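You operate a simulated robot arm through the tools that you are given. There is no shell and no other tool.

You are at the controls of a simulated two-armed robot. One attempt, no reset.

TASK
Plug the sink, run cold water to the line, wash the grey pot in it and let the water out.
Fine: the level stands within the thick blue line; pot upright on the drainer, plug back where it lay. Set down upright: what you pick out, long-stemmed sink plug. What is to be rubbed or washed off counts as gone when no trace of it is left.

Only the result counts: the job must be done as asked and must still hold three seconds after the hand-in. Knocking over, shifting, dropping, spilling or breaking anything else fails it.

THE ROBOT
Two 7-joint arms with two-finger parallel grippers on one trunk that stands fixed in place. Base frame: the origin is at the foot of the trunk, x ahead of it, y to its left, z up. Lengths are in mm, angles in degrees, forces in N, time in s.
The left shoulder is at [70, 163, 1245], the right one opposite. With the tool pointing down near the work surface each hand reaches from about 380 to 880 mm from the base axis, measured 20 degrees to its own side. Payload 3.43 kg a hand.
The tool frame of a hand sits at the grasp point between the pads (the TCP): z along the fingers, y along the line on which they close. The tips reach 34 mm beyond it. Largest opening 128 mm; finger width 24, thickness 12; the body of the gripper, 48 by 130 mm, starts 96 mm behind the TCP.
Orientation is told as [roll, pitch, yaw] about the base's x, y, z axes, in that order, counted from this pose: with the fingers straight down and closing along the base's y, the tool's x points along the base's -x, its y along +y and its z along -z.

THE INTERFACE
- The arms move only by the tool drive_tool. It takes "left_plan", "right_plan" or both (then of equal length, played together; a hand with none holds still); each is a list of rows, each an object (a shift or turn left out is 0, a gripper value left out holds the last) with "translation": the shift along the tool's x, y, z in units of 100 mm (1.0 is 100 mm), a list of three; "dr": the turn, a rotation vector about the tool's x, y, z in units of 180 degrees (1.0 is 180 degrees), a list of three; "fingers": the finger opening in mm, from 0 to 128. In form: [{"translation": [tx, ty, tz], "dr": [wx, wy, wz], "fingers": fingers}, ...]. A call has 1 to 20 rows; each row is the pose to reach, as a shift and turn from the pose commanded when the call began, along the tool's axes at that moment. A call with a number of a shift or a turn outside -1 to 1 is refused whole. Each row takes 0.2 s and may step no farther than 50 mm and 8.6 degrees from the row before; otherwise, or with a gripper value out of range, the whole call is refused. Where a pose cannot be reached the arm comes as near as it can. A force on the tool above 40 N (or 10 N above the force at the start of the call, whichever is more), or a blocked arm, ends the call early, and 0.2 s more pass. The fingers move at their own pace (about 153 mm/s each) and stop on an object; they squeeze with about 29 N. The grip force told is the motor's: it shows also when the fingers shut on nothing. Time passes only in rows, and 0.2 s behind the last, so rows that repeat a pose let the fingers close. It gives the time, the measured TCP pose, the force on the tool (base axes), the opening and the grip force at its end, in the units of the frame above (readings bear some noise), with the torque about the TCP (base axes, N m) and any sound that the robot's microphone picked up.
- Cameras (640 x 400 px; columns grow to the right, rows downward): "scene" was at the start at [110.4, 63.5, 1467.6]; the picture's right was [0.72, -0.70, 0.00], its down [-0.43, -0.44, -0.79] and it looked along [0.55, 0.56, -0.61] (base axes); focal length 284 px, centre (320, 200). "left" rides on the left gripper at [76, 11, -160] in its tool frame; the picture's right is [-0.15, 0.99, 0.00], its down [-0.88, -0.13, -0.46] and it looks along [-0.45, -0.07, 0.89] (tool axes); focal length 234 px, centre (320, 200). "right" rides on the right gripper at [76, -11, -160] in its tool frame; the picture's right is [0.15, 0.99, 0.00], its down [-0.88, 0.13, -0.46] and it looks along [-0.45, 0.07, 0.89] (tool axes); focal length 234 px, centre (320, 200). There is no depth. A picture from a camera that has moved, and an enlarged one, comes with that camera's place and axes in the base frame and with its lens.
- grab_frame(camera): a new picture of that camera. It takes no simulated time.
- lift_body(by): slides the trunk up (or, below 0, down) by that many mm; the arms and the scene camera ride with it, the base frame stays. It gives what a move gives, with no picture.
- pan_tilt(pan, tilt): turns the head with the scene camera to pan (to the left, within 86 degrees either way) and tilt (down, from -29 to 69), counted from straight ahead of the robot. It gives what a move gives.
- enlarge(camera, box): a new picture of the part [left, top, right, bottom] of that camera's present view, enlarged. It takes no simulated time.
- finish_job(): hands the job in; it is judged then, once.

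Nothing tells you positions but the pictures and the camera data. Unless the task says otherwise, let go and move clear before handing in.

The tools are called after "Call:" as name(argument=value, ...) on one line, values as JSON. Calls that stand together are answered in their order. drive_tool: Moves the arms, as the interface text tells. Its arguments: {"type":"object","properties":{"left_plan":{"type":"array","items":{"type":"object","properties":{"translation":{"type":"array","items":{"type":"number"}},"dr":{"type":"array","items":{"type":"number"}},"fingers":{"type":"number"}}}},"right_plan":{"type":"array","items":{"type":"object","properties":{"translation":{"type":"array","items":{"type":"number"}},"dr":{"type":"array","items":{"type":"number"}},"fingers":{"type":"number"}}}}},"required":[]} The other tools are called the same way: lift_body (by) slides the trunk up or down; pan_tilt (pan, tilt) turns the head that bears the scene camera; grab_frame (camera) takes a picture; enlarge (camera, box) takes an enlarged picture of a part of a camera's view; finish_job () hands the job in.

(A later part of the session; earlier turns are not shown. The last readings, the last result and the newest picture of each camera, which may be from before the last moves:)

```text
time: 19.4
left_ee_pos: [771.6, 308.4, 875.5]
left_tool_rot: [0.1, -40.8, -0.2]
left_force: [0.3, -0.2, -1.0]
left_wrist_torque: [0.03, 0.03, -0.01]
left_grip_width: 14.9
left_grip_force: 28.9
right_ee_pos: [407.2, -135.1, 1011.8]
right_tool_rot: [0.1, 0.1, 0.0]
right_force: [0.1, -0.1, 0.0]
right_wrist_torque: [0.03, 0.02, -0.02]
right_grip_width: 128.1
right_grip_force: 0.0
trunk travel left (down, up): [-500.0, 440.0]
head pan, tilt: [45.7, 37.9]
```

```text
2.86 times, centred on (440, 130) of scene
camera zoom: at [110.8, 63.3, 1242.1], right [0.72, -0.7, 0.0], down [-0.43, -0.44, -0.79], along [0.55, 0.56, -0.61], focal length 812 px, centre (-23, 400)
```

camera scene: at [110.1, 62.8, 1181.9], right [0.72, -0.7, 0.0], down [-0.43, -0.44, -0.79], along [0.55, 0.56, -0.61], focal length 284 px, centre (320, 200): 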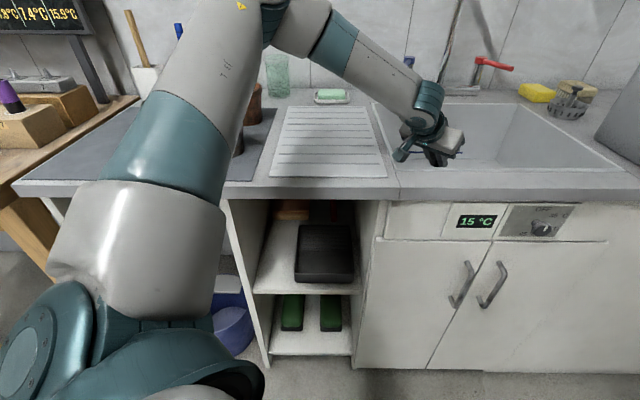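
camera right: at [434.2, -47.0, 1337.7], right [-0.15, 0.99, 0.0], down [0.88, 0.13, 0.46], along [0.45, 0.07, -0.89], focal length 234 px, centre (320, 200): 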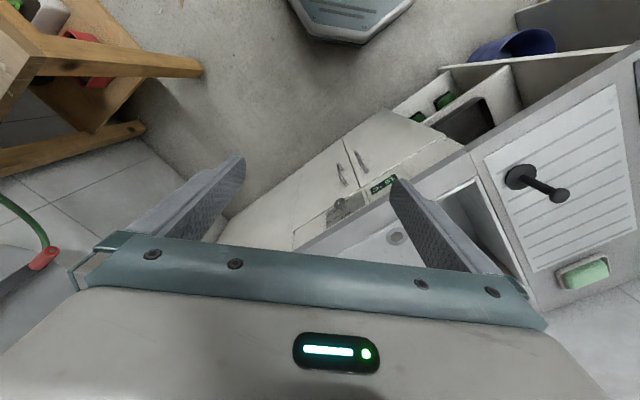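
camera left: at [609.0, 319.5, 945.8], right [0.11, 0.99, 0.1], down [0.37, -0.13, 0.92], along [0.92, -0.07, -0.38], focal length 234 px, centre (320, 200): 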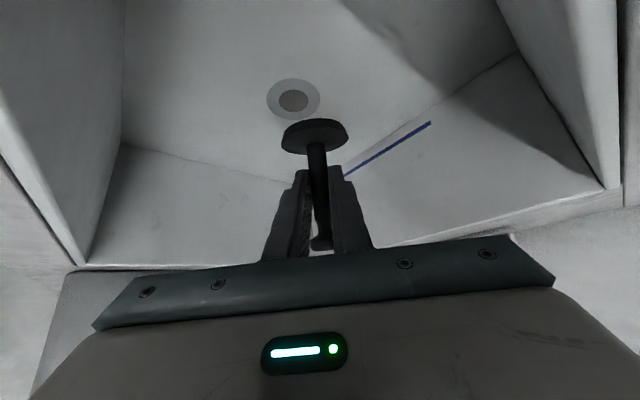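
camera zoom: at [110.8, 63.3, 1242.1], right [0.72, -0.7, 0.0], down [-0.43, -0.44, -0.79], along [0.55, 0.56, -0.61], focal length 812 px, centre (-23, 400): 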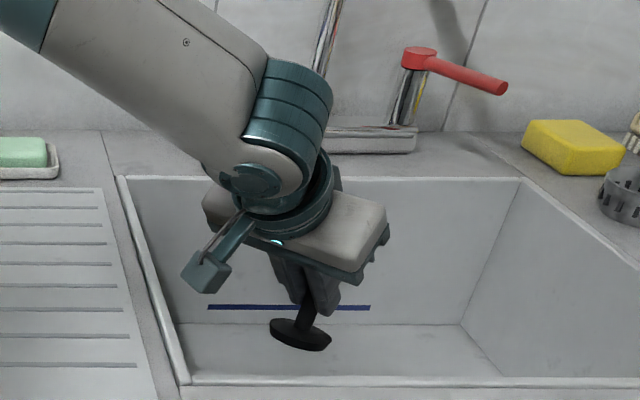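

Call:
drive_tool(left_plan=[{"translation": [-0.15, -0.1, 0.28]}, {"translation": [-0.3, -0.2, 0.56]}, {"translation": [-0.448, -0.3, 0.849]}])

Call:
grab_frame(camera="left")

Call:
grab_frame(camera="scene")

```text
time: 20.2
left_ee_pos: [842.1, 287.5, 850.0]
left_tool_rot: [0.1, -40.9, -0.2]
left_force: [0.3, 0.7, -0.6]
left_wrist_torque: [-0.01, 0.01, -0.02]
left_grip_width: 14.8
left_grip_force: 29.1
left hand out of reach, approached as far as the arm can: row 3
right_ee_pos: [406.2, -135.4, 1012.1]
right_tool_rot: [0.0, 0.1, 0.0]
right_force: [-0.2, 0.4, 0.7]
right_wrist_torque: [-0.05, -0.03, 0.0]
right_grip_width: 128.0
right_grip_force: 0.0
trunk travel left (down, up): [-500.0, 440.0]
head pan, tilt: [45.7, 37.9]
```

```text
taken
camera left: at [679.6, 298.1, 919.8], right [0.11, 0.99, 0.1], down [0.37, -0.13, 0.92], along [0.92, -0.07, -0.38], focal length 234 px, centre (320, 200)
```

left: 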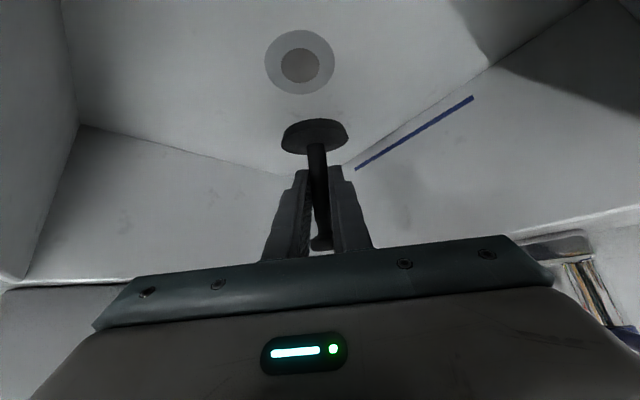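

```text
taken
camera scene: at [109.9, 63.2, 1242.3], right [0.72, -0.7, 0.0], down [-0.43, -0.44, -0.79], along [0.55, 0.56, -0.61], focal length 284 px, centre (320, 200)
```

scene: 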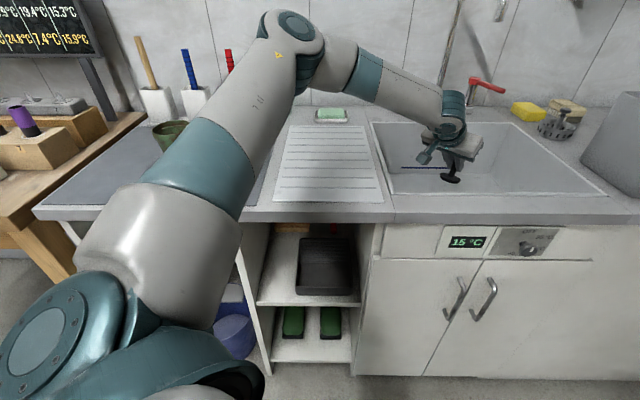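

Call:
lift_body(by=-50)

Call:
drive_tool(left_plan=[{"translation": [-0.11, -0.05, 0.095]}])

Call:
grab_frame(camera="left")

Call:
enlarge(camera="scene", box=[370, 60, 510, 200])

```text
time: 21.1
left_ee_pos: [841.7, 287.7, 799.4]
left_tool_rot: [0.0, -40.9, -0.2]
left_force: [0.5, -0.4, -1.3]
left_wrist_torque: [-0.01, 0.0, 0.0]
left_grip_width: 15.1
left_grip_force: 29.2
right_ee_pos: [407.1, -133.8, 961.3]
right_tool_rot: [0.1, 0.0, 0.0]
right_force: [-0.6, 0.2, 0.2]
right_wrist_torque: [-0.02, -0.01, -0.02]
right_grip_width: 127.8
right_grip_force: 0.1
trunk travel left (down, up): [-450.0, 490.0]
head pan, tilt: [45.7, 37.9]
```

```text
time: 21.5
left_ee_pos: [845.1, 288.2, 803.5]
left_tool_rot: [0.1, -40.8, -0.2]
left_force: [0.0, 0.3, -0.6]
left_wrist_torque: [0.01, 0.03, 0.0]
left_grip_width: 14.8
left_grip_force: 28.4
left hand out of reach, approached as far as the arm can: row 1
right_ee_pos: [407.1, -136.1, 962.0]
right_tool_rot: [0.0, 0.0, -0.1]
right_force: [-0.9, -0.4, 0.3]
right_wrist_torque: [0.01, -0.01, 0.0]
right_grip_width: 128.1
right_grip_force: 0.0
trunk travel left (down, up): [-450.0, 490.0]
head pan, tilt: [45.7, 37.9]
```

```text
taken
camera left: at [682.9, 299.9, 873.9], right [0.11, 0.99, 0.1], down [0.37, -0.13, 0.92], along [0.92, -0.07, -0.38], focal length 234 px, centre (320, 200)
```

left: 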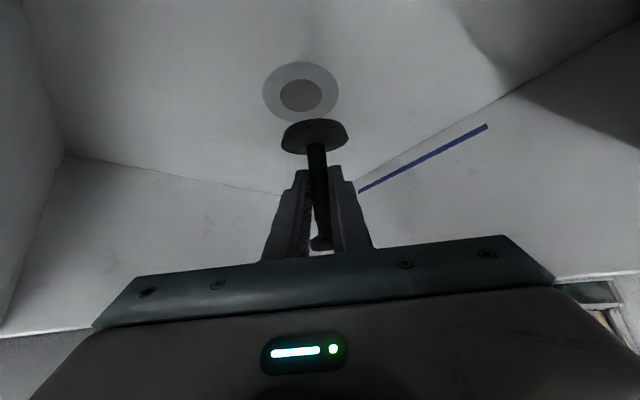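

```text
2.86 times, centred on (440, 130) of scene
camera zoom: at [110.5, 63.4, 1192.2], right [0.72, -0.7, 0.0], down [-0.43, -0.44, -0.79], along [0.55, 0.56, -0.61], focal length 812 px, centre (-23, 400)
```

zoom: 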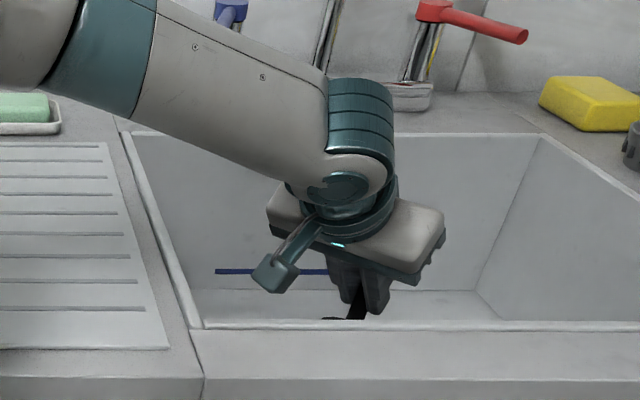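

Call:
lift_body(by=-35)

Call:
drive_tool(left_plan=[{"translation": [-0.196, 0, -0.227]}, {"translation": [-0.392, 0, -0.454]}])

Call:
lift_body(by=-35)

Call:
drive_tool(left_plan=[{"translation": [-0.08, -0.045, 0.07]}, {"translation": [-0.15, -0.09, 0.13]}])

Call:
grab_frame(camera="left")

```text
time: 22.3
left_ee_pos: [846.2, 288.8, 769.5]
left_tool_rot: [0.1, -40.9, -0.2]
left_force: [0.2, -0.7, -1.0]
left_wrist_torque: [0.02, 0.01, 0.02]
left_grip_width: 14.8
left_grip_force: 29.4
right_ee_pos: [406.8, -134.4, 926.6]
right_tool_rot: [0.0, 0.0, 0.1]
right_force: [0.2, 0.6, 0.6]
right_wrist_torque: [0.01, -0.03, 0.0]
right_grip_width: 128.0
right_grip_force: 0.1
trunk travel left (down, up): [-415.0, 525.0]
head pan, tilt: [45.7, 37.9]
```

```text
time: 22.9
left_ee_pos: [845.8, 288.6, 828.9]
left_tool_rot: [0.2, -40.9, -0.3]
left_force: [-0.3, 0.0, -1.0]
left_wrist_torque: [-0.01, -0.01, 0.01]
left_grip_width: 14.7
left_grip_force: 29.7
right_ee_pos: [407.3, -135.3, 927.0]
right_tool_rot: [0.1, -0.1, 0.0]
right_force: [-0.3, 0.3, -0.2]
right_wrist_torque: [-0.05, 0.0, -0.01]
right_grip_width: 128.0
right_grip_force: 0.0
trunk travel left (down, up): [-415.0, 525.0]
head pan, tilt: [45.7, 37.9]
```

```text
time: 23.7
left_ee_pos: [845.4, 289.8, 794.7]
left_tool_rot: [0.1, -40.9, -0.2]
left_force: [-0.5, 0.1, -1.2]
left_wrist_torque: [-0.01, -0.02, 0.0]
left_grip_width: 14.6
left_grip_force: 29.0
right_ee_pos: [406.7, -134.1, 892.6]
right_tool_rot: [0.0, -0.1, 0.0]
right_force: [-0.2, 0.0, 0.2]
right_wrist_torque: [0.01, -0.01, 0.01]
right_grip_width: 127.9
right_grip_force: 0.0
trunk travel left (down, up): [-380.0, 560.0]
head pan, tilt: [45.7, 37.9]
```

```text
time: 24.3
left_ee_pos: [860.8, 281.7, 794.5]
left_tool_rot: [-0.1, -41.0, -0.1]
left_force: [0.9, 0.5, -1.0]
left_wrist_torque: [-0.02, 0.0, -0.02]
left_grip_width: 15.1
left_grip_force: 29.2
left hand out of reach, approached as far as the arm can: row 2
right_ee_pos: [407.5, -134.9, 891.4]
right_tool_rot: [0.1, 0.0, 0.0]
right_force: [-0.6, -0.4, -0.3]
right_wrist_torque: [0.0, -0.01, 0.03]
right_grip_width: 127.8
right_grip_force: 0.0
trunk travel left (down, up): [-380.0, 560.0]
head pan, tilt: [45.7, 37.9]
```

```text
taken
camera left: at [698.1, 293.1, 864.5], right [0.11, 0.99, 0.1], down [0.37, -0.13, 0.92], along [0.92, -0.07, -0.38], focal length 234 px, centre (320, 200)
```

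left: 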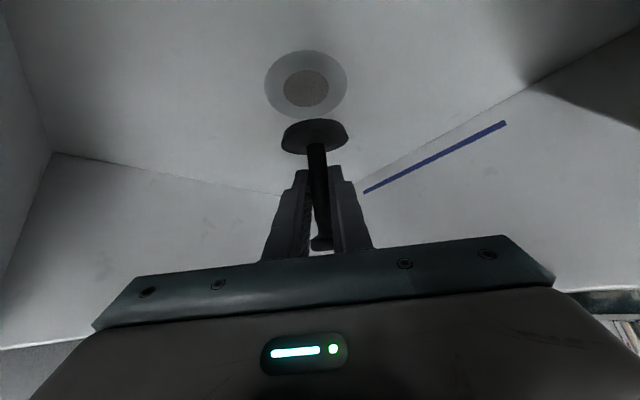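

Call:
drive_tool(left_plan=[{"translation": [0.125, -0.025, 0.09]}, {"translation": [0.249, -0.025, 0.181]}])

Call:
grab_frame(camera="left")

Call:
enlarge(camera="scene", box=[370, 60, 510, 200])

```text
time: 24.9
left_ee_pos: [852.4, 280.0, 764.0]
left_tool_rot: [0.0, -40.8, -0.2]
left_force: [-0.6, 0.7, -1.3]
left_wrist_torque: [-0.01, -0.01, 0.04]
left_grip_width: 14.6
left_grip_force: 29.0
right_ee_pos: [407.0, -134.2, 891.9]
right_tool_rot: [-0.1, 0.0, -0.1]
right_force: [-0.8, 0.2, 0.3]
right_wrist_torque: [0.02, 0.01, -0.01]
right_grip_width: 128.0
right_grip_force: 0.0
trunk travel left (down, up): [-380.0, 560.0]
head pan, tilt: [45.7, 37.9]
```

```text
taken
camera left: at [689.5, 291.6, 834.7], right [0.11, 0.99, 0.1], down [0.37, -0.13, 0.92], along [0.92, -0.07, -0.38], focal length 234 px, centre (320, 200)
```

left: 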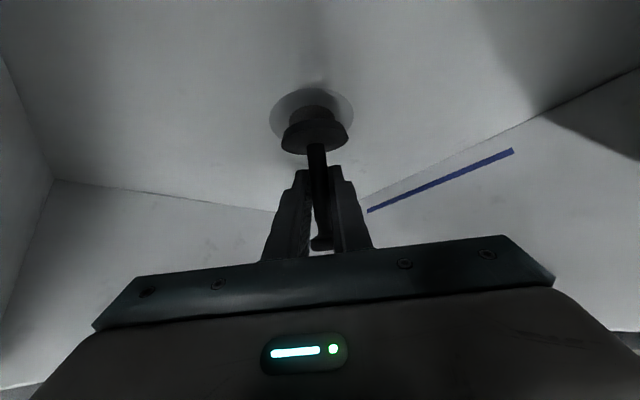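

```text
2.86 times, centred on (440, 130) of scene
camera zoom: at [110.6, 63.4, 1122.2], right [0.72, -0.7, 0.0], down [-0.43, -0.44, -0.79], along [0.55, 0.56, -0.61], focal length 812 px, centre (-23, 400)
```

zoom: 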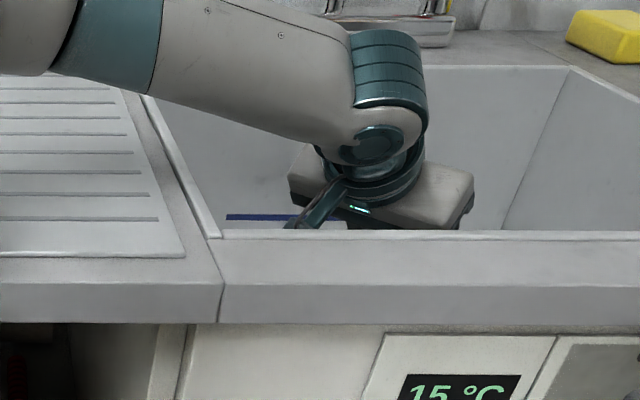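

Call:
enlarge(camera="left", box=[240, 70, 400, 190])

```text
3.33 times, centred on (320, 130) of left
camera zoom: at [689.5, 291.6, 834.7], right [0.11, 0.99, 0.1], down [0.37, -0.13, 0.92], along [0.92, -0.07, -0.38], focal length 781 px, centre (320, 433)
```

zoom: 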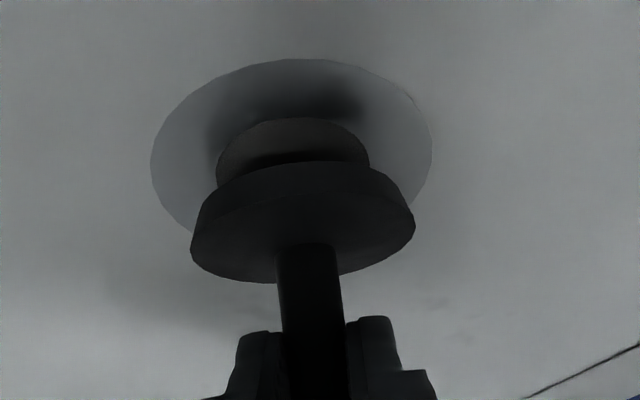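

Call:
drive_tool(left_plan=[{"translation": [0.033, 0, 0.038]}, {"translation": [0.053, 0, 0.061]}])

Call:
enlarge(camera="left", box=[240, 70, 400, 190])

```text
time: 25.5
left_ee_pos: [849.9, 281.0, 757.8]
left_tool_rot: [-0.1, -41.1, -0.3]
left_force: [-1.1, -0.1, -1.1]
left_wrist_torque: [-0.01, -0.02, 0.01]
left_grip_width: 14.7
left_grip_force: 28.7
left hand out of reach, approached as far as the arm can: row 1, 2
right_ee_pos: [406.7, -135.6, 892.0]
right_tool_rot: [0.0, 0.0, 0.1]
right_force: [-0.5, 0.1, 0.3]
right_wrist_torque: [-0.03, 0.01, -0.01]
right_grip_width: 128.0
right_grip_force: 0.1
trunk travel left (down, up): [-380.0, 560.0]
head pan, tilt: [45.7, 37.9]
```

```text
3.33 times, centred on (320, 130) of left
camera zoom: at [687.8, 292.8, 827.5], right [0.11, 0.99, 0.1], down [0.37, -0.13, 0.92], along [0.92, -0.07, -0.38], focal length 781 px, centre (320, 433)
```

zoom: 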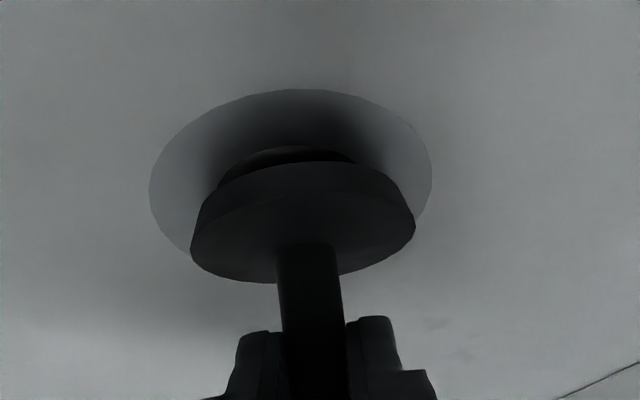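

Call:
lift_body(by=-5)

Call:
drive_tool(left_plan=[{"translation": [0, -0.03, 0]}])

Call:
enlarge(camera="left", box=[240, 70, 400, 190])

```text
time: 26.0
left_ee_pos: [849.4, 282.5, 753.0]
left_tool_rot: [0.0, -41.1, -0.2]
left_force: [-1.3, 0.4, 4.9]
left_wrist_torque: [0.05, -0.09, 0.02]
left_grip_width: 14.6
left_grip_force: 29.3
right_ee_pos: [406.5, -135.1, 886.8]
right_tool_rot: [0.0, 0.1, 0.0]
right_force: [-1.3, 0.1, 0.7]
right_wrist_torque: [-0.01, 0.02, 0.02]
right_grip_width: 127.8
right_grip_force: 0.0
trunk travel left (down, up): [-375.0, 565.0]
head pan, tilt: [45.7, 37.9]
```

```text
time: 26.4
left_ee_pos: [849.4, 279.7, 754.6]
left_tool_rot: [-0.1, -41.2, -0.1]
left_force: [3.7, 5.0, 6.1]
left_wrist_torque: [0.34, -0.4, 0.14]
left_grip_width: 14.9
left_grip_force: 28.8
right_ee_pos: [406.9, -133.6, 888.0]
right_tool_rot: [0.0, 0.0, 0.0]
right_force: [-0.1, -1.1, 0.1]
right_wrist_torque: [-0.02, 0.03, -0.01]
right_grip_width: 127.8
right_grip_force: 0.0
trunk travel left (down, up): [-375.0, 565.0]
head pan, tilt: [45.7, 37.9]
```

```text
3.33 times, centred on (320, 130) of left
camera zoom: at [686.6, 291.6, 823.7], right [0.11, 0.99, 0.1], down [0.36, -0.13, 0.92], along [0.93, -0.07, -0.37], focal length 781 px, centre (320, 433)
```

zoom: 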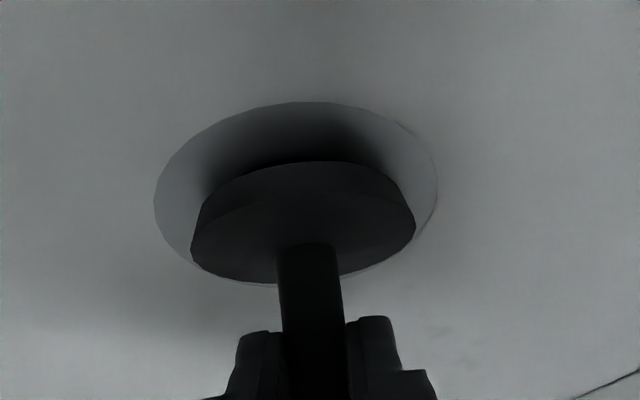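

Call:
drive_tool(left_plan=[{"fingers": 24}, {"fingers": 60}, {"fingers": 60}])

Call:
enlarge(camera="left", box=[220, 70, 420, 230])

```text
time: 27.2
left_ee_pos: [848.5, 278.6, 753.7]
left_tool_rot: [-0.1, -41.1, -0.1]
left_force: [-0.2, -0.2, -0.4]
left_wrist_torque: [-0.01, -0.04, -0.02]
left_grip_width: 60.1
left_grip_force: 0.0
right_ee_pos: [406.7, -134.9, 886.1]
right_tool_rot: [0.0, 0.0, 0.0]
right_force: [0.8, -0.1, -0.5]
right_wrist_torque: [0.01, 0.0, -0.01]
right_grip_width: 128.1
right_grip_force: 0.1
trunk travel left (down, up): [-375.0, 565.0]
head pan, tilt: [45.7, 37.9]
```

```text
2.50 times, centred on (320, 150) of left
camera zoom: at [686.6, 290.4, 822.6], right [0.12, 0.99, 0.1], down [0.36, -0.13, 0.92], along [0.92, -0.07, -0.38], focal length 585 px, centre (320, 325)
```

zoom: 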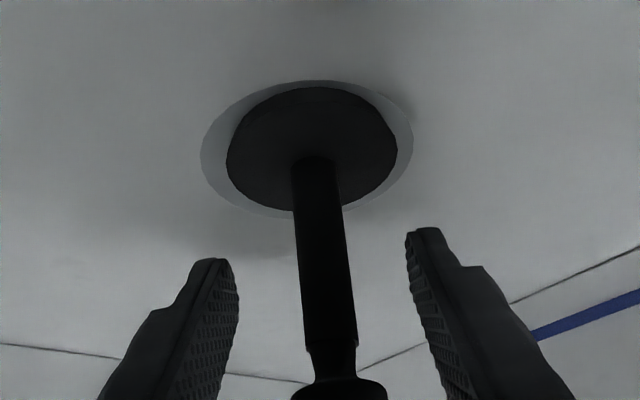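

The plug is now seated in the drain and upright. I'll pull the hand back out and look at the cold tap next.

Call:
drive_tool(left_plan=[{"translation": [0, 0, -0.3]}, {"translation": [0, 0, -0.65]}, {"translation": [0, 0, -1.0]}])

Call:
lift_body(by=150)

Call:
grab_frame(camera="scene")

Call:
grab_frame(camera="left")

```text
time: 28.0
left_ee_pos: [784.2, 279.8, 829.6]
left_tool_rot: [0.0, -41.0, -0.1]
left_force: [0.5, -0.2, 0.5]
left_wrist_torque: [0.01, 0.02, 0.02]
left_grip_width: 60.0
left_grip_force: 0.0
right_ee_pos: [406.9, -134.4, 886.7]
right_tool_rot: [0.0, 0.1, 0.0]
right_force: [0.3, 0.3, 0.7]
right_wrist_torque: [0.0, 0.0, 0.0]
right_grip_width: 128.2
right_grip_force: 0.1
trunk travel left (down, up): [-375.0, 565.0]
head pan, tilt: [45.7, 37.9]
```

```text
time: 29.8
left_ee_pos: [784.9, 279.4, 977.8]
left_tool_rot: [0.0, -40.9, -0.2]
left_force: [0.3, 0.2, -0.1]
left_wrist_torque: [-0.03, -0.02, 0.01]
left_grip_width: 60.0
left_grip_force: 0.0
right_ee_pos: [407.5, -134.6, 1036.5]
right_tool_rot: [0.1, 0.2, 0.0]
right_force: [-0.1, -0.3, 1.2]
right_wrist_torque: [-0.01, -0.04, 0.01]
right_grip_width: 127.9
right_grip_force: 0.0
trunk travel left (down, up): [-525.0, 415.0]
head pan, tilt: [45.7, 37.9]
```

```text
taken
camera scene: at [110.7, 63.3, 1267.1], right [0.72, -0.7, 0.0], down [-0.43, -0.44, -0.79], along [0.55, 0.56, -0.61], focal length 284 px, centre (320, 200)
```

scene: 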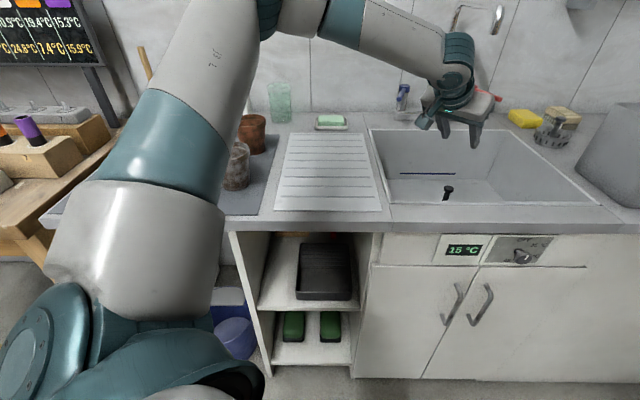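

```text
taken
camera left: at [622.6, 290.9, 1048.1], right [0.11, 0.99, 0.1], down [0.37, -0.13, 0.92], along [0.92, -0.07, -0.38], focal length 234 px, centre (320, 200)
```

left: 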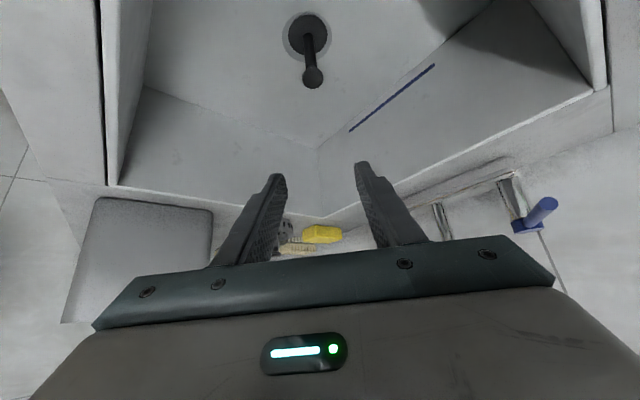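

Call:
enlarge(camera="left", box=[470, 150, 600, 250])

Call:
enlarge(camera="scene", box=[370, 70, 450, 140])

Call:
enlarge(camera="scene", box=[360, 120, 600, 220])

```text
4.00 times, centred on (535, 200) of left
camera zoom: at [622.6, 290.9, 1048.1], right [0.11, 0.99, 0.1], down [0.37, -0.13, 0.92], along [0.92, -0.07, -0.38], focal length 937 px, centre (-540, 200)
```

zoom: 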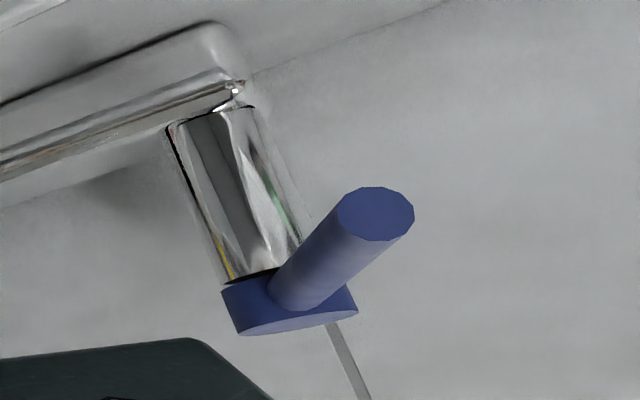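

```text
5.71 times, centred on (410, 105) of scene
camera zoom: at [110.7, 63.3, 1267.1], right [0.72, -0.7, 0.0], down [-0.43, -0.44, -0.79], along [0.55, 0.56, -0.61], focal length 1624 px, centre (-194, 743)
```

zoom: 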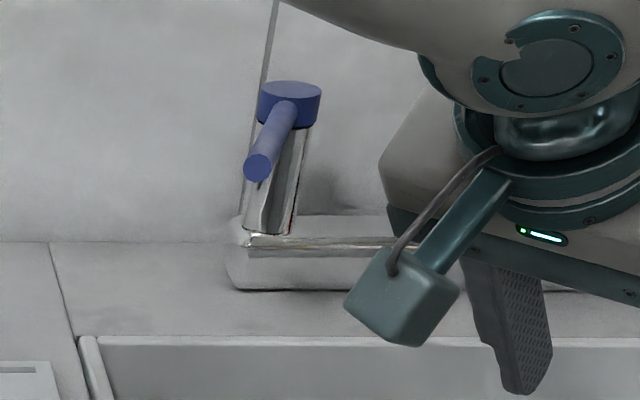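

```text
2.67 times, centred on (480, 170) of scene
camera zoom: at [110.7, 63.3, 1267.1], right [0.72, -0.7, 0.0], down [-0.43, -0.44, -0.79], along [0.55, 0.56, -0.61], focal length 758 px, centre (-107, 280)
```

zoom: 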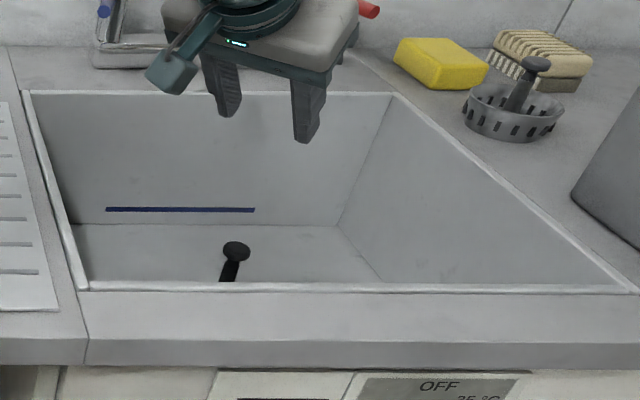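

Call:
drive_tool(left_plan=[{"translation": [-0.207, 0.3, -0.239], "fingers": 60}, {"translation": [-0.415, 0.6, -0.478]}, {"translation": [-0.623, 0.9, -0.717]}])

Call:
drive_tool(left_plan=[{"translation": [-0.1, 0.33, 0.09], "dr": [-0.0304, 0, -0.035]}, {"translation": [-0.2, 0.66, 0.18], "dr": [-0.0607, 0, -0.07]}, {"translation": [-0.3, 1.0, 0.26], "dr": [-0.0911, 0, -0.1049]}])

Call:
grab_frame(camera="scene")

Call:
grab_frame(camera="left")

```text
time: 30.6
left_ee_pos: [784.4, 369.6, 1073.8]
left_tool_rot: [-0.1, -41.0, -0.3]
left_force: [0.6, -0.3, 0.3]
left_wrist_torque: [-0.02, -0.04, -0.04]
left_grip_width: 60.1
left_grip_force: 0.1
right_ee_pos: [407.2, -133.6, 1037.0]
right_tool_rot: [0.0, 0.0, 0.0]
right_force: [-0.7, 0.3, -0.4]
right_wrist_torque: [0.0, -0.03, 0.0]
right_grip_width: 127.8
right_grip_force: 0.0
trunk travel left (down, up): [-525.0, 415.0]
head pan, tilt: [45.7, 37.9]
```

```text
time: 31.4
left_ee_pos: [825.9, 470.2, 1072.5]
left_tool_rot: [0.1, -40.9, 24.8]
left_force: [0.2, 0.5, -0.4]
left_wrist_torque: [0.03, 0.01, 0.02]
left_grip_width: 59.7
left_grip_force: 0.1
right_ee_pos: [406.8, -134.2, 1036.2]
right_tool_rot: [-0.1, 0.1, 0.0]
right_force: [0.0, 0.0, 0.1]
right_wrist_torque: [0.01, 0.0, 0.02]
right_grip_width: 127.8
right_grip_force: 0.1
trunk travel left (down, up): [-525.0, 415.0]
head pan, tilt: [45.7, 37.9]
```

```text
taken
camera scene: at [111.4, 63.4, 1267.1], right [0.72, -0.7, 0.0], down [-0.43, -0.44, -0.79], along [0.55, 0.56, -0.61], focal length 284 px, centre (320, 200)
```

scene: 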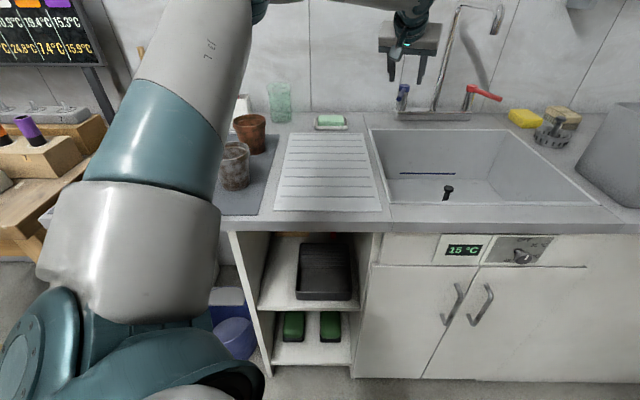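

```text
taken
camera left: at [673.7, 411.9, 1142.5], right [-0.32, 0.94, 0.1], down [0.39, 0.04, 0.92], along [0.87, 0.33, -0.38], focal length 234 px, centre (320, 200)
```

left: 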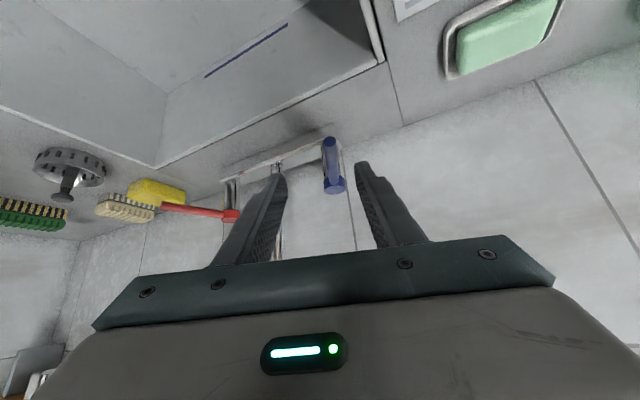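

Call:
drive_tool(left_plan=[{"translation": [0.02, 0.13, 0.3], "fingers": 60}, {"translation": [0.04, 0.13, 0.65]}, {"translation": [0.05, 0.13, 1.0]}])

Call:
grab_frame(camera="left")

Call:
enlarge(camera="scene", box=[360, 50, 500, 150])

```text
time: 32.2
left_ee_pos: [876.5, 508.8, 992.0]
left_tool_rot: [0.0, -41.0, 24.9]
left_force: [1.2, -0.1, -0.1]
left_wrist_torque: [-0.05, 0.02, -0.01]
left_grip_width: 60.3
left_grip_force: 0.1
right_ee_pos: [408.9, -134.6, 1036.0]
right_tool_rot: [0.1, 0.1, 0.0]
right_force: [0.3, 0.1, -0.8]
right_wrist_torque: [-0.01, 0.02, 0.04]
right_grip_width: 128.1
right_grip_force: 0.0
trunk travel left (down, up): [-525.0, 415.0]
head pan, tilt: [45.7, 37.9]
```

```text
taken
camera left: at [724.6, 450.3, 1063.0], right [-0.31, 0.94, 0.1], down [0.39, 0.04, 0.92], along [0.87, 0.33, -0.38], focal length 234 px, centre (320, 200)
```

left: 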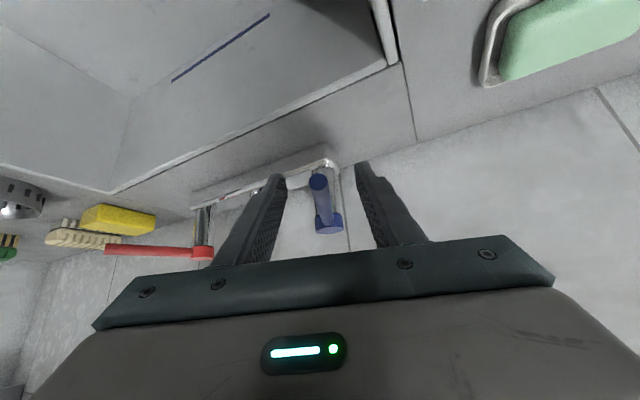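

```text
4.00 times, centred on (430, 100) of scene
camera zoom: at [111.7, 64.1, 1267.1], right [0.72, -0.7, 0.0], down [-0.43, -0.44, -0.79], along [0.55, 0.56, -0.62], focal length 1136 px, centre (-120, 600)
```

zoom: 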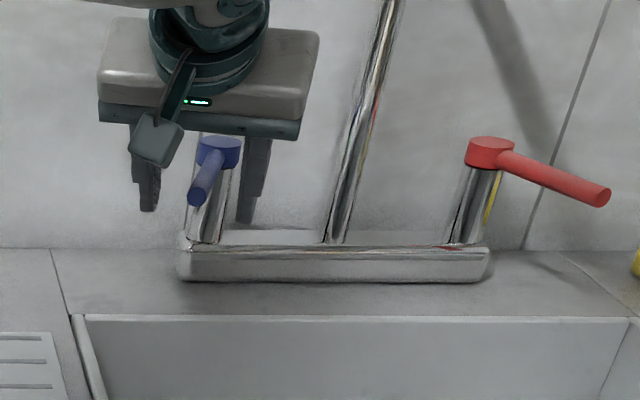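

Call:
drive_tool(left_plan=[{"fingers": 36}, {"fingers": 36}, {"translation": [-0.008, 0.106, 0.007], "dr": [0.0273, 0, 0.0315]}, {"translation": [-0.027, 0.211, 0.023], "dr": [0.0546, 0, 0.063]}])

Call:
grab_frame(camera="left")

Call:
enlarge(camera="scene", box=[360, 0, 560, 210])

```text
time: 33.2
left_ee_pos: [870.4, 526.9, 993.8]
left_tool_rot: [0.0, -40.9, 9.7]
left_force: [0.2, 0.2, -0.3]
left_wrist_torque: [0.03, 0.02, -0.02]
left_grip_width: 35.9
left_grip_force: 0.0
right_ee_pos: [407.0, -134.3, 1036.9]
right_tool_rot: [0.0, -0.1, 0.0]
right_force: [0.1, 0.1, 0.1]
right_wrist_torque: [-0.02, 0.02, -0.02]
right_grip_width: 128.1
right_grip_force: 0.1
trunk travel left (down, up): [-525.0, 415.0]
head pan, tilt: [45.7, 37.9]
```

```text
taken
camera left: at [708.2, 511.9, 1063.7], right [-0.06, 0.99, 0.1], down [0.38, -0.07, 0.92], along [0.92, 0.09, -0.38], focal length 234 px, centre (320, 200)
```

left: 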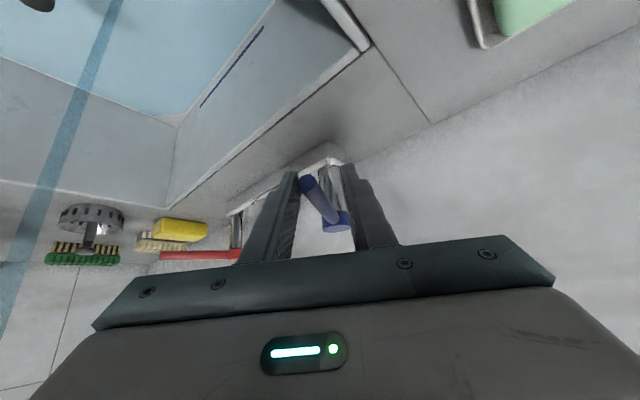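

```text
1.90 times, centred on (460, 105) of scene
camera zoom: at [110.7, 64.1, 1267.1], right [0.72, -0.7, 0.0], down [-0.43, -0.44, -0.79], along [0.55, 0.56, -0.61], focal length 541 px, centre (53, 381)
```

zoom: 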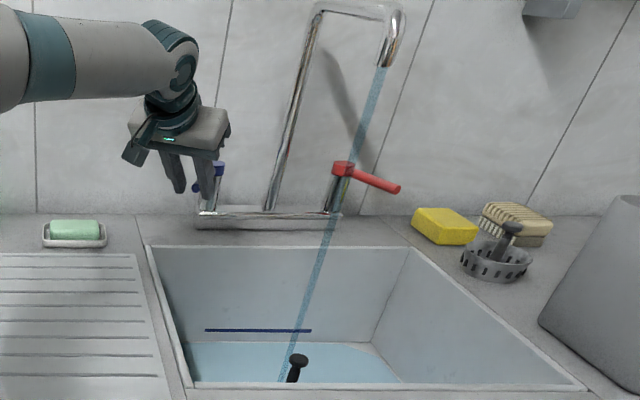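

Cold water is running and the plug holds. I check the level against the line before any more time passes.

Call:
enlarge(camera="scene", box=[400, 150, 530, 220])

Call:
enlarge(camera="left", box=[130, 0, 330, 120])

```text
4.92 times, centred on (465, 185) of scene
camera zoom: at [110.7, 64.1, 1267.1], right [0.72, -0.7, 0.0], down [-0.43, -0.44, -0.79], along [0.55, 0.56, -0.61], focal length 1399 px, centre (-394, 274)
```

zoom: 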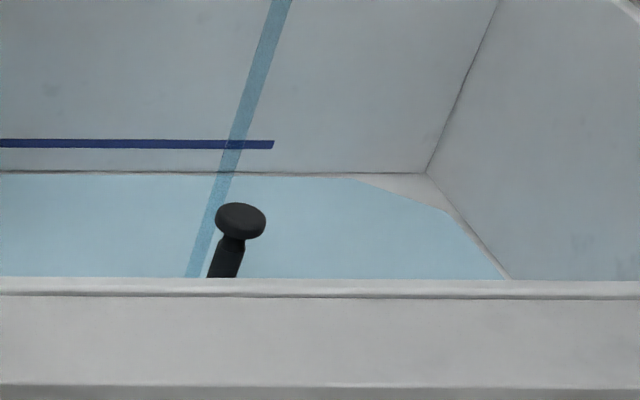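

```text
3.20 times, centred on (230, 60) of left
camera zoom: at [708.2, 511.9, 1063.7], right [-0.06, 0.99, 0.1], down [0.38, -0.07, 0.92], along [0.92, 0.09, -0.38], focal length 749 px, centre (608, 648)
```

zoom: 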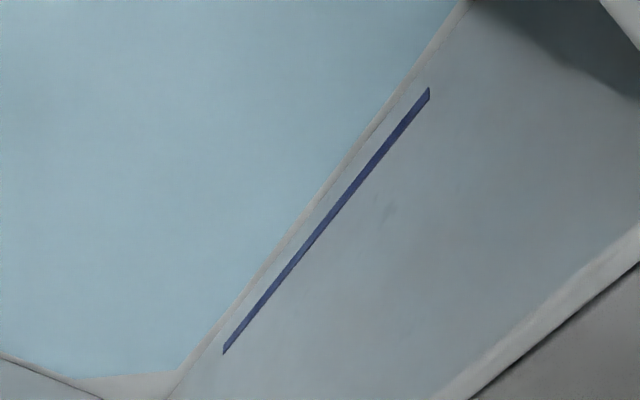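

Call:
drive_tool(left_plan=[{"fingers": 36}])

Call:
enlarge(camera="scene", box=[400, 150, 530, 220])

Call:
enlarge(camera="left", box=[130, 0, 330, 120])

```text
time: 33.6
left_ee_pos: [871.2, 529.0, 994.4]
left_tool_rot: [0.0, -40.9, 9.8]
left_force: [0.1, 0.4, -0.4]
left_wrist_torque: [-0.03, -0.01, -0.01]
left_grip_width: 36.0
left_grip_force: 0.0
right_ee_pos: [406.9, -134.6, 1036.8]
right_tool_rot: [-0.1, -0.1, -0.1]
right_force: [0.5, 0.9, 0.4]
right_wrist_torque: [-0.01, -0.06, 0.02]
right_grip_width: 127.8
right_grip_force: 0.0
trunk travel left (down, up): [-525.0, 415.0]
head pan, tilt: [45.7, 37.9]
```

```text
4.92 times, centred on (465, 185) of scene
camera zoom: at [110.5, 63.8, 1267.2], right [0.72, -0.7, 0.0], down [-0.43, -0.44, -0.79], along [0.55, 0.56, -0.61], focal length 1399 px, centre (-394, 274)
```

zoom: 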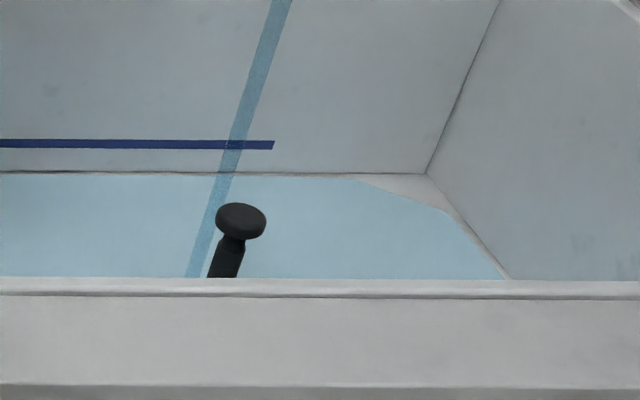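

```text
3.20 times, centred on (230, 60) of left
camera zoom: at [707.9, 511.7, 1064.1], right [-0.06, 0.99, 0.1], down [0.38, -0.07, 0.92], along [0.92, 0.09, -0.38], focal length 749 px, centre (608, 648)
```

zoom: 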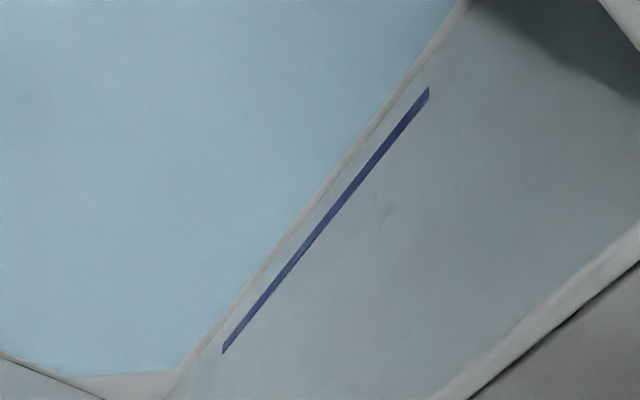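

Call:
drive_tool(left_plan=[{"fingers": 36}, {}, {}, {}, {}, {}, {}, {}, {}, {}])

Call:
enlarge(camera="scene", box=[400, 150, 530, 220])

```text
time: 35.8
left_ee_pos: [869.2, 528.0, 994.5]
left_tool_rot: [0.0, -41.0, 9.8]
left_force: [-0.2, -0.3, -0.8]
left_wrist_torque: [-0.01, 0.01, 0.01]
left_grip_width: 35.9
left_grip_force: 0.0
right_ee_pos: [407.6, -134.5, 1037.1]
right_tool_rot: [0.0, 0.0, 0.0]
right_force: [0.1, -0.7, 0.0]
right_wrist_torque: [-0.02, -0.02, 0.02]
right_grip_width: 128.1
right_grip_force: 0.1
trunk travel left (down, up): [-525.0, 415.0]
head pan, tilt: [45.7, 37.9]
```

```text
4.92 times, centred on (465, 185) of scene
camera zoom: at [110.5, 63.4, 1267.2], right [0.72, -0.7, 0.0], down [-0.43, -0.44, -0.79], along [0.55, 0.56, -0.61], focal length 1399 px, centre (-394, 274)
```

zoom: 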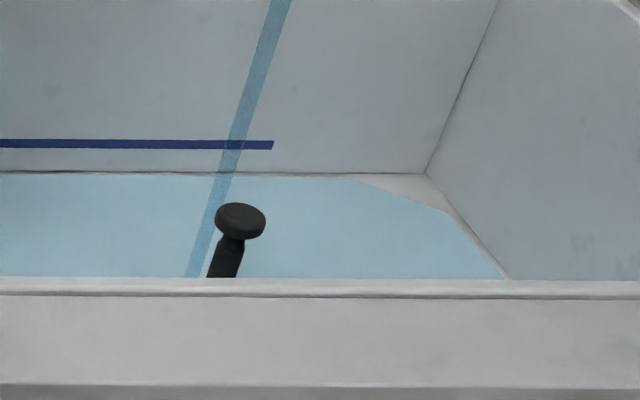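

Call:
drive_tool(left_plan=[{}, {}, {}, {}, {}, {}, {}, {}, {}, {}, {}, {}, {}, {}, {}, {}, {}, {}, {}, {}])

Call:
enlarge(camera="scene", box=[400, 150, 530, 220])

Call:
grab_frame(camera="left")

```text
time: 40.0
left_ee_pos: [870.1, 528.3, 993.3]
left_tool_rot: [0.0, -41.0, 9.8]
left_force: [0.8, -0.3, 0.0]
left_wrist_torque: [-0.03, 0.0, 0.0]
left_grip_width: 36.0
left_grip_force: 0.0
right_ee_pos: [407.3, -135.0, 1035.6]
right_tool_rot: [0.0, 0.0, 0.0]
right_force: [-0.3, 1.2, -1.1]
right_wrist_torque: [-0.03, 0.02, -0.03]
right_grip_width: 127.9
right_grip_force: 0.1
trunk travel left (down, up): [-525.0, 415.0]
head pan, tilt: [45.7, 37.9]
```

```text
4.92 times, centred on (465, 185) of scene
camera zoom: at [110.5, 63.4, 1267.2], right [0.72, -0.7, 0.0], down [-0.43, -0.44, -0.79], along [0.55, 0.56, -0.61], focal length 1399 px, centre (-394, 274)
```

zoom: 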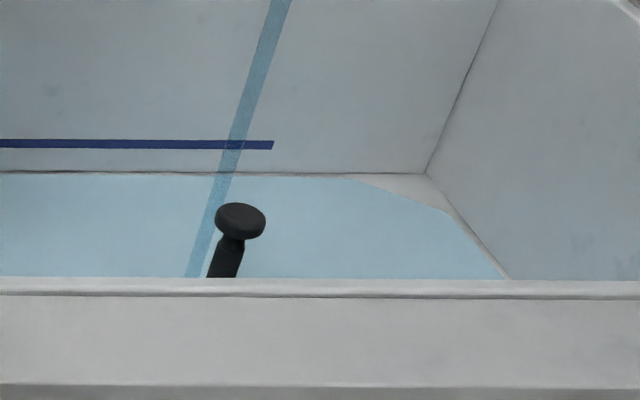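

```text
taken
camera left: at [708.0, 511.2, 1064.4], right [-0.06, 0.99, 0.1], down [0.38, -0.07, 0.92], along [0.92, 0.09, -0.38], focal length 234 px, centre (320, 200)
```

left: 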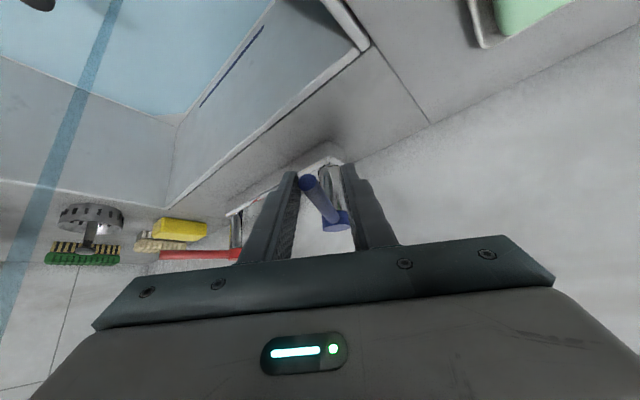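

Call:
drive_tool(left_plan=[{"translation": [-0.008, 0.107, 0.007], "dr": [0.0273, 0, 0.0315]}, {"translation": [-0.027, 0.211, 0.023], "dr": [0.0546, 0, 0.063]}, {"translation": [-0.027, 0.211, 0.023], "dr": [0.0546, 0, 0.063]}, {"translation": [-0.027, 0.211, 0.023], "dr": [0.0546, 0, 0.063]}])

Call:
enlarge(camera="scene", box=[400, 150, 530, 220])

Call:
grab_frame(camera="left")

```text
time: 41.0
left_ee_pos: [869.7, 549.3, 994.8]
left_tool_rot: [-0.1, -40.9, -5.3]
left_force: [-0.3, -0.5, -0.5]
left_wrist_torque: [0.0, 0.0, -0.02]
left_grip_width: 35.8
left_grip_force: 0.0
right_ee_pos: [407.7, -133.9, 1036.3]
right_tool_rot: [0.1, 0.0, 0.0]
right_force: [0.2, -0.2, 0.3]
right_wrist_torque: [-0.01, 0.0, -0.01]
right_grip_width: 128.0
right_grip_force: 0.1
trunk travel left (down, up): [-525.0, 415.0]
head pan, tilt: [45.7, 37.9]
```

```text
4.92 times, centred on (465, 185) of scene
camera zoom: at [110.6, 63.6, 1267.1], right [0.72, -0.7, 0.0], down [-0.43, -0.44, -0.79], along [0.55, 0.56, -0.61], focal length 1399 px, centre (-394, 274)
```

zoom: 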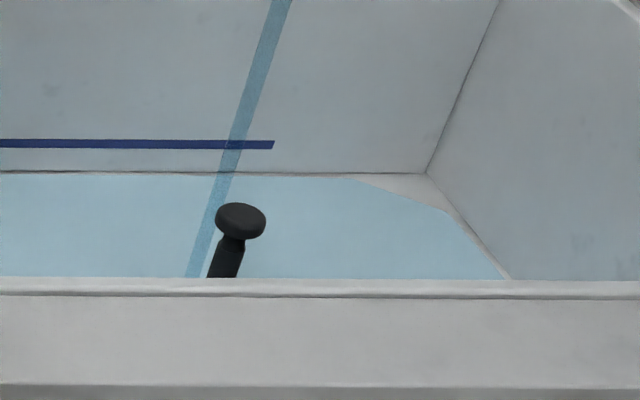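

```text
taken
camera left: at [709.4, 574.9, 1064.2], right [0.2, 0.97, 0.1], down [0.35, -0.16, 0.92], along [0.91, -0.15, -0.38], focal length 234 px, centre (320, 200)
```

left: 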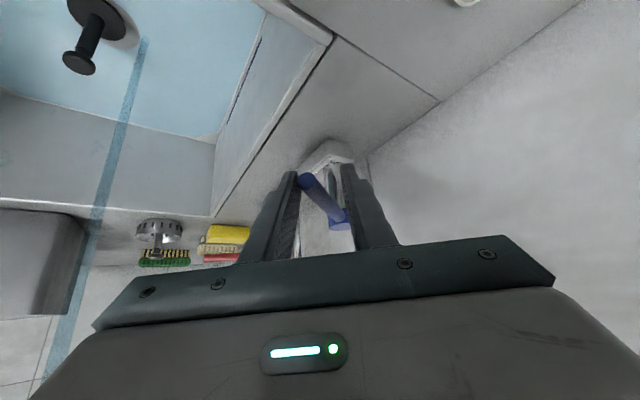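

Call:
enlarge(camera="left", box=[20, 0, 200, 112])

Call:
drive_tool(left_plan=[{}, {}, {}, {}, {}, {}, {}, {}, {}, {}])

Call:
enlarge(camera="scene", box=[400, 150, 530, 220])

Call:
enlarge(camera="left", box=[20, 0, 200, 112])

```text
3.56 times, centred on (110, 56) of left
camera zoom: at [709.4, 574.9, 1064.2], right [0.2, 0.97, 0.1], down [0.35, -0.16, 0.92], along [0.91, -0.15, -0.38], focal length 833 px, centre (1067, 712)
```

zoom: 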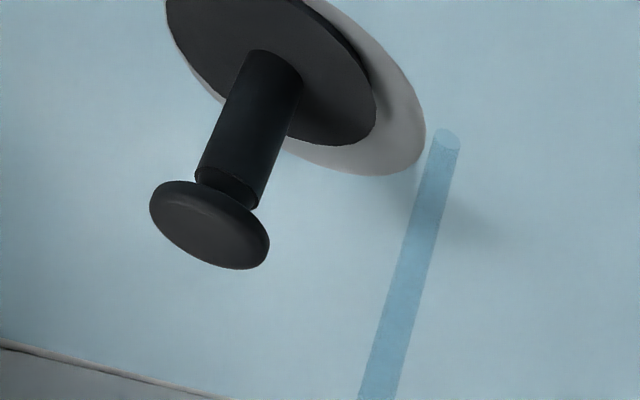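

```text
time: 43.2
left_ee_pos: [871.1, 549.9, 994.5]
left_tool_rot: [0.1, -41.0, -5.3]
left_force: [-0.4, 0.6, 0.5]
left_wrist_torque: [-0.01, -0.03, -0.03]
left_grip_width: 36.0
left_grip_force: 0.0
right_ee_pos: [407.6, -134.5, 1036.6]
right_tool_rot: [0.1, -0.1, 0.0]
right_force: [0.2, -0.2, -0.6]
right_wrist_torque: [0.03, -0.03, -0.01]
right_grip_width: 127.9
right_grip_force: 0.2
trunk travel left (down, up): [-525.0, 415.0]
head pan, tilt: [45.7, 37.9]
```

```text
4.92 times, centred on (465, 185) of scene
camera zoom: at [110.5, 63.4, 1267.2], right [0.72, -0.7, 0.0], down [-0.43, -0.44, -0.79], along [0.55, 0.56, -0.61], focal length 1399 px, centre (-394, 274)
```

zoom: 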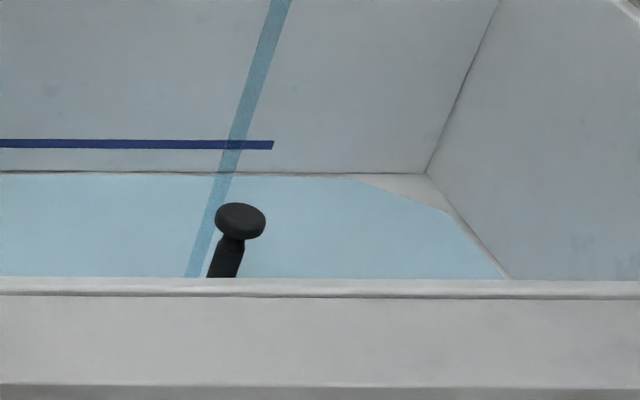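

```text
3.56 times, centred on (110, 56) of left
camera zoom: at [709.3, 574.6, 1064.5], right [0.2, 0.97, 0.1], down [0.35, -0.16, 0.92], along [0.91, -0.15, -0.38], focal length 833 px, centre (1067, 712)
```

zoom: 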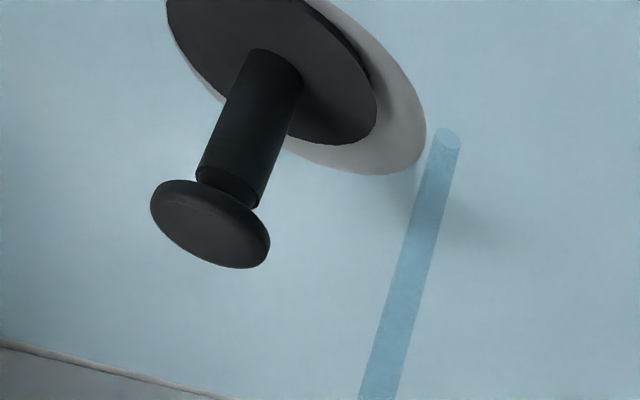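

The level isn't rising: the plug looks about 7 mm short of the drain's middle and leaks. I'll shut the tap, re-seat the plug, then fill.

Call:
drive_tool(left_plan=[{"translation": [-0.003, -0.107, 0.002], "dr": [-0.0273, 0, -0.0315]}, {"translation": [-0.016, -0.213, 0.014], "dr": [-0.0546, 0, -0.063]}, {"translation": [-0.039, -0.316, 0.034], "dr": [-0.0819, 0, -0.0945]}, {"translation": [-0.072, -0.413, 0.063], "dr": [-0.1092, 0, -0.126]}, {"translation": [-0.117, -0.51, 0.102], "dr": [-0.1383, 0, -0.1596]}])

Call:
grab_frame(camera="scene")

Call:
grab_frame(camera="left")

```text
time: 44.4
left_ee_pos: [881.9, 498.0, 995.6]
left_tool_rot: [0.1, -40.9, 33.0]
left_force: [0.5, 2.0, 0.8]
left_wrist_torque: [-0.04, 0.01, -0.01]
left_grip_width: 36.4
left_grip_force: 0.6
right_ee_pos: [407.8, -135.1, 1035.8]
right_tool_rot: [0.1, 0.1, 0.1]
right_force: [0.0, -0.2, -0.2]
right_wrist_torque: [-0.01, 0.0, 0.0]
right_grip_width: 128.0
right_grip_force: 0.1
trunk travel left (down, up): [-525.0, 415.0]
head pan, tilt: [45.7, 37.9]
```

```text
taken
camera scene: at [110.6, 64.1, 1267.2], right [0.72, -0.7, 0.0], down [-0.43, -0.44, -0.79], along [0.55, 0.56, -0.61], focal length 284 px, centre (320, 200)
```

scene: 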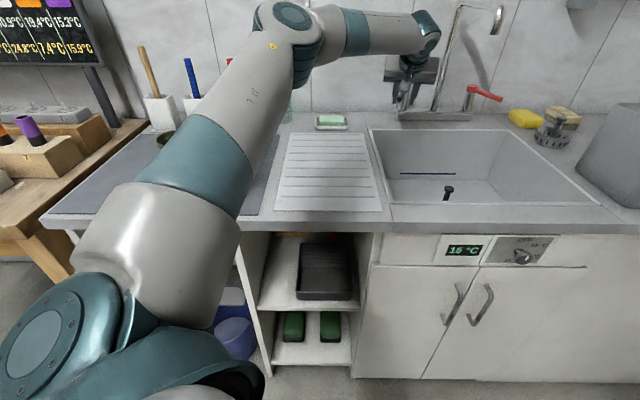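

```text
taken
camera left: at [738.3, 419.0, 1064.7], right [-0.45, 0.89, 0.1], down [0.38, 0.09, 0.92], along [0.81, 0.45, -0.38], focal length 234 px, centre (320, 200)
```

left: 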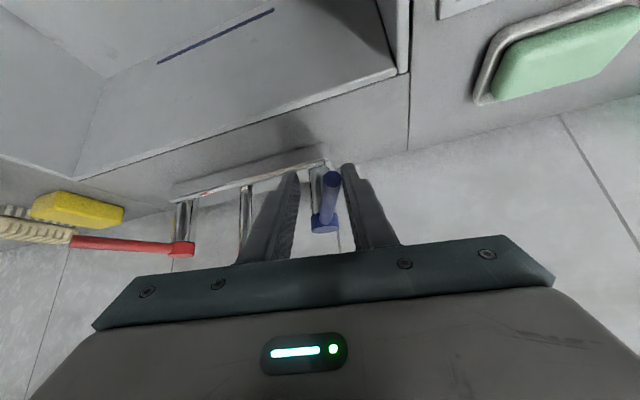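

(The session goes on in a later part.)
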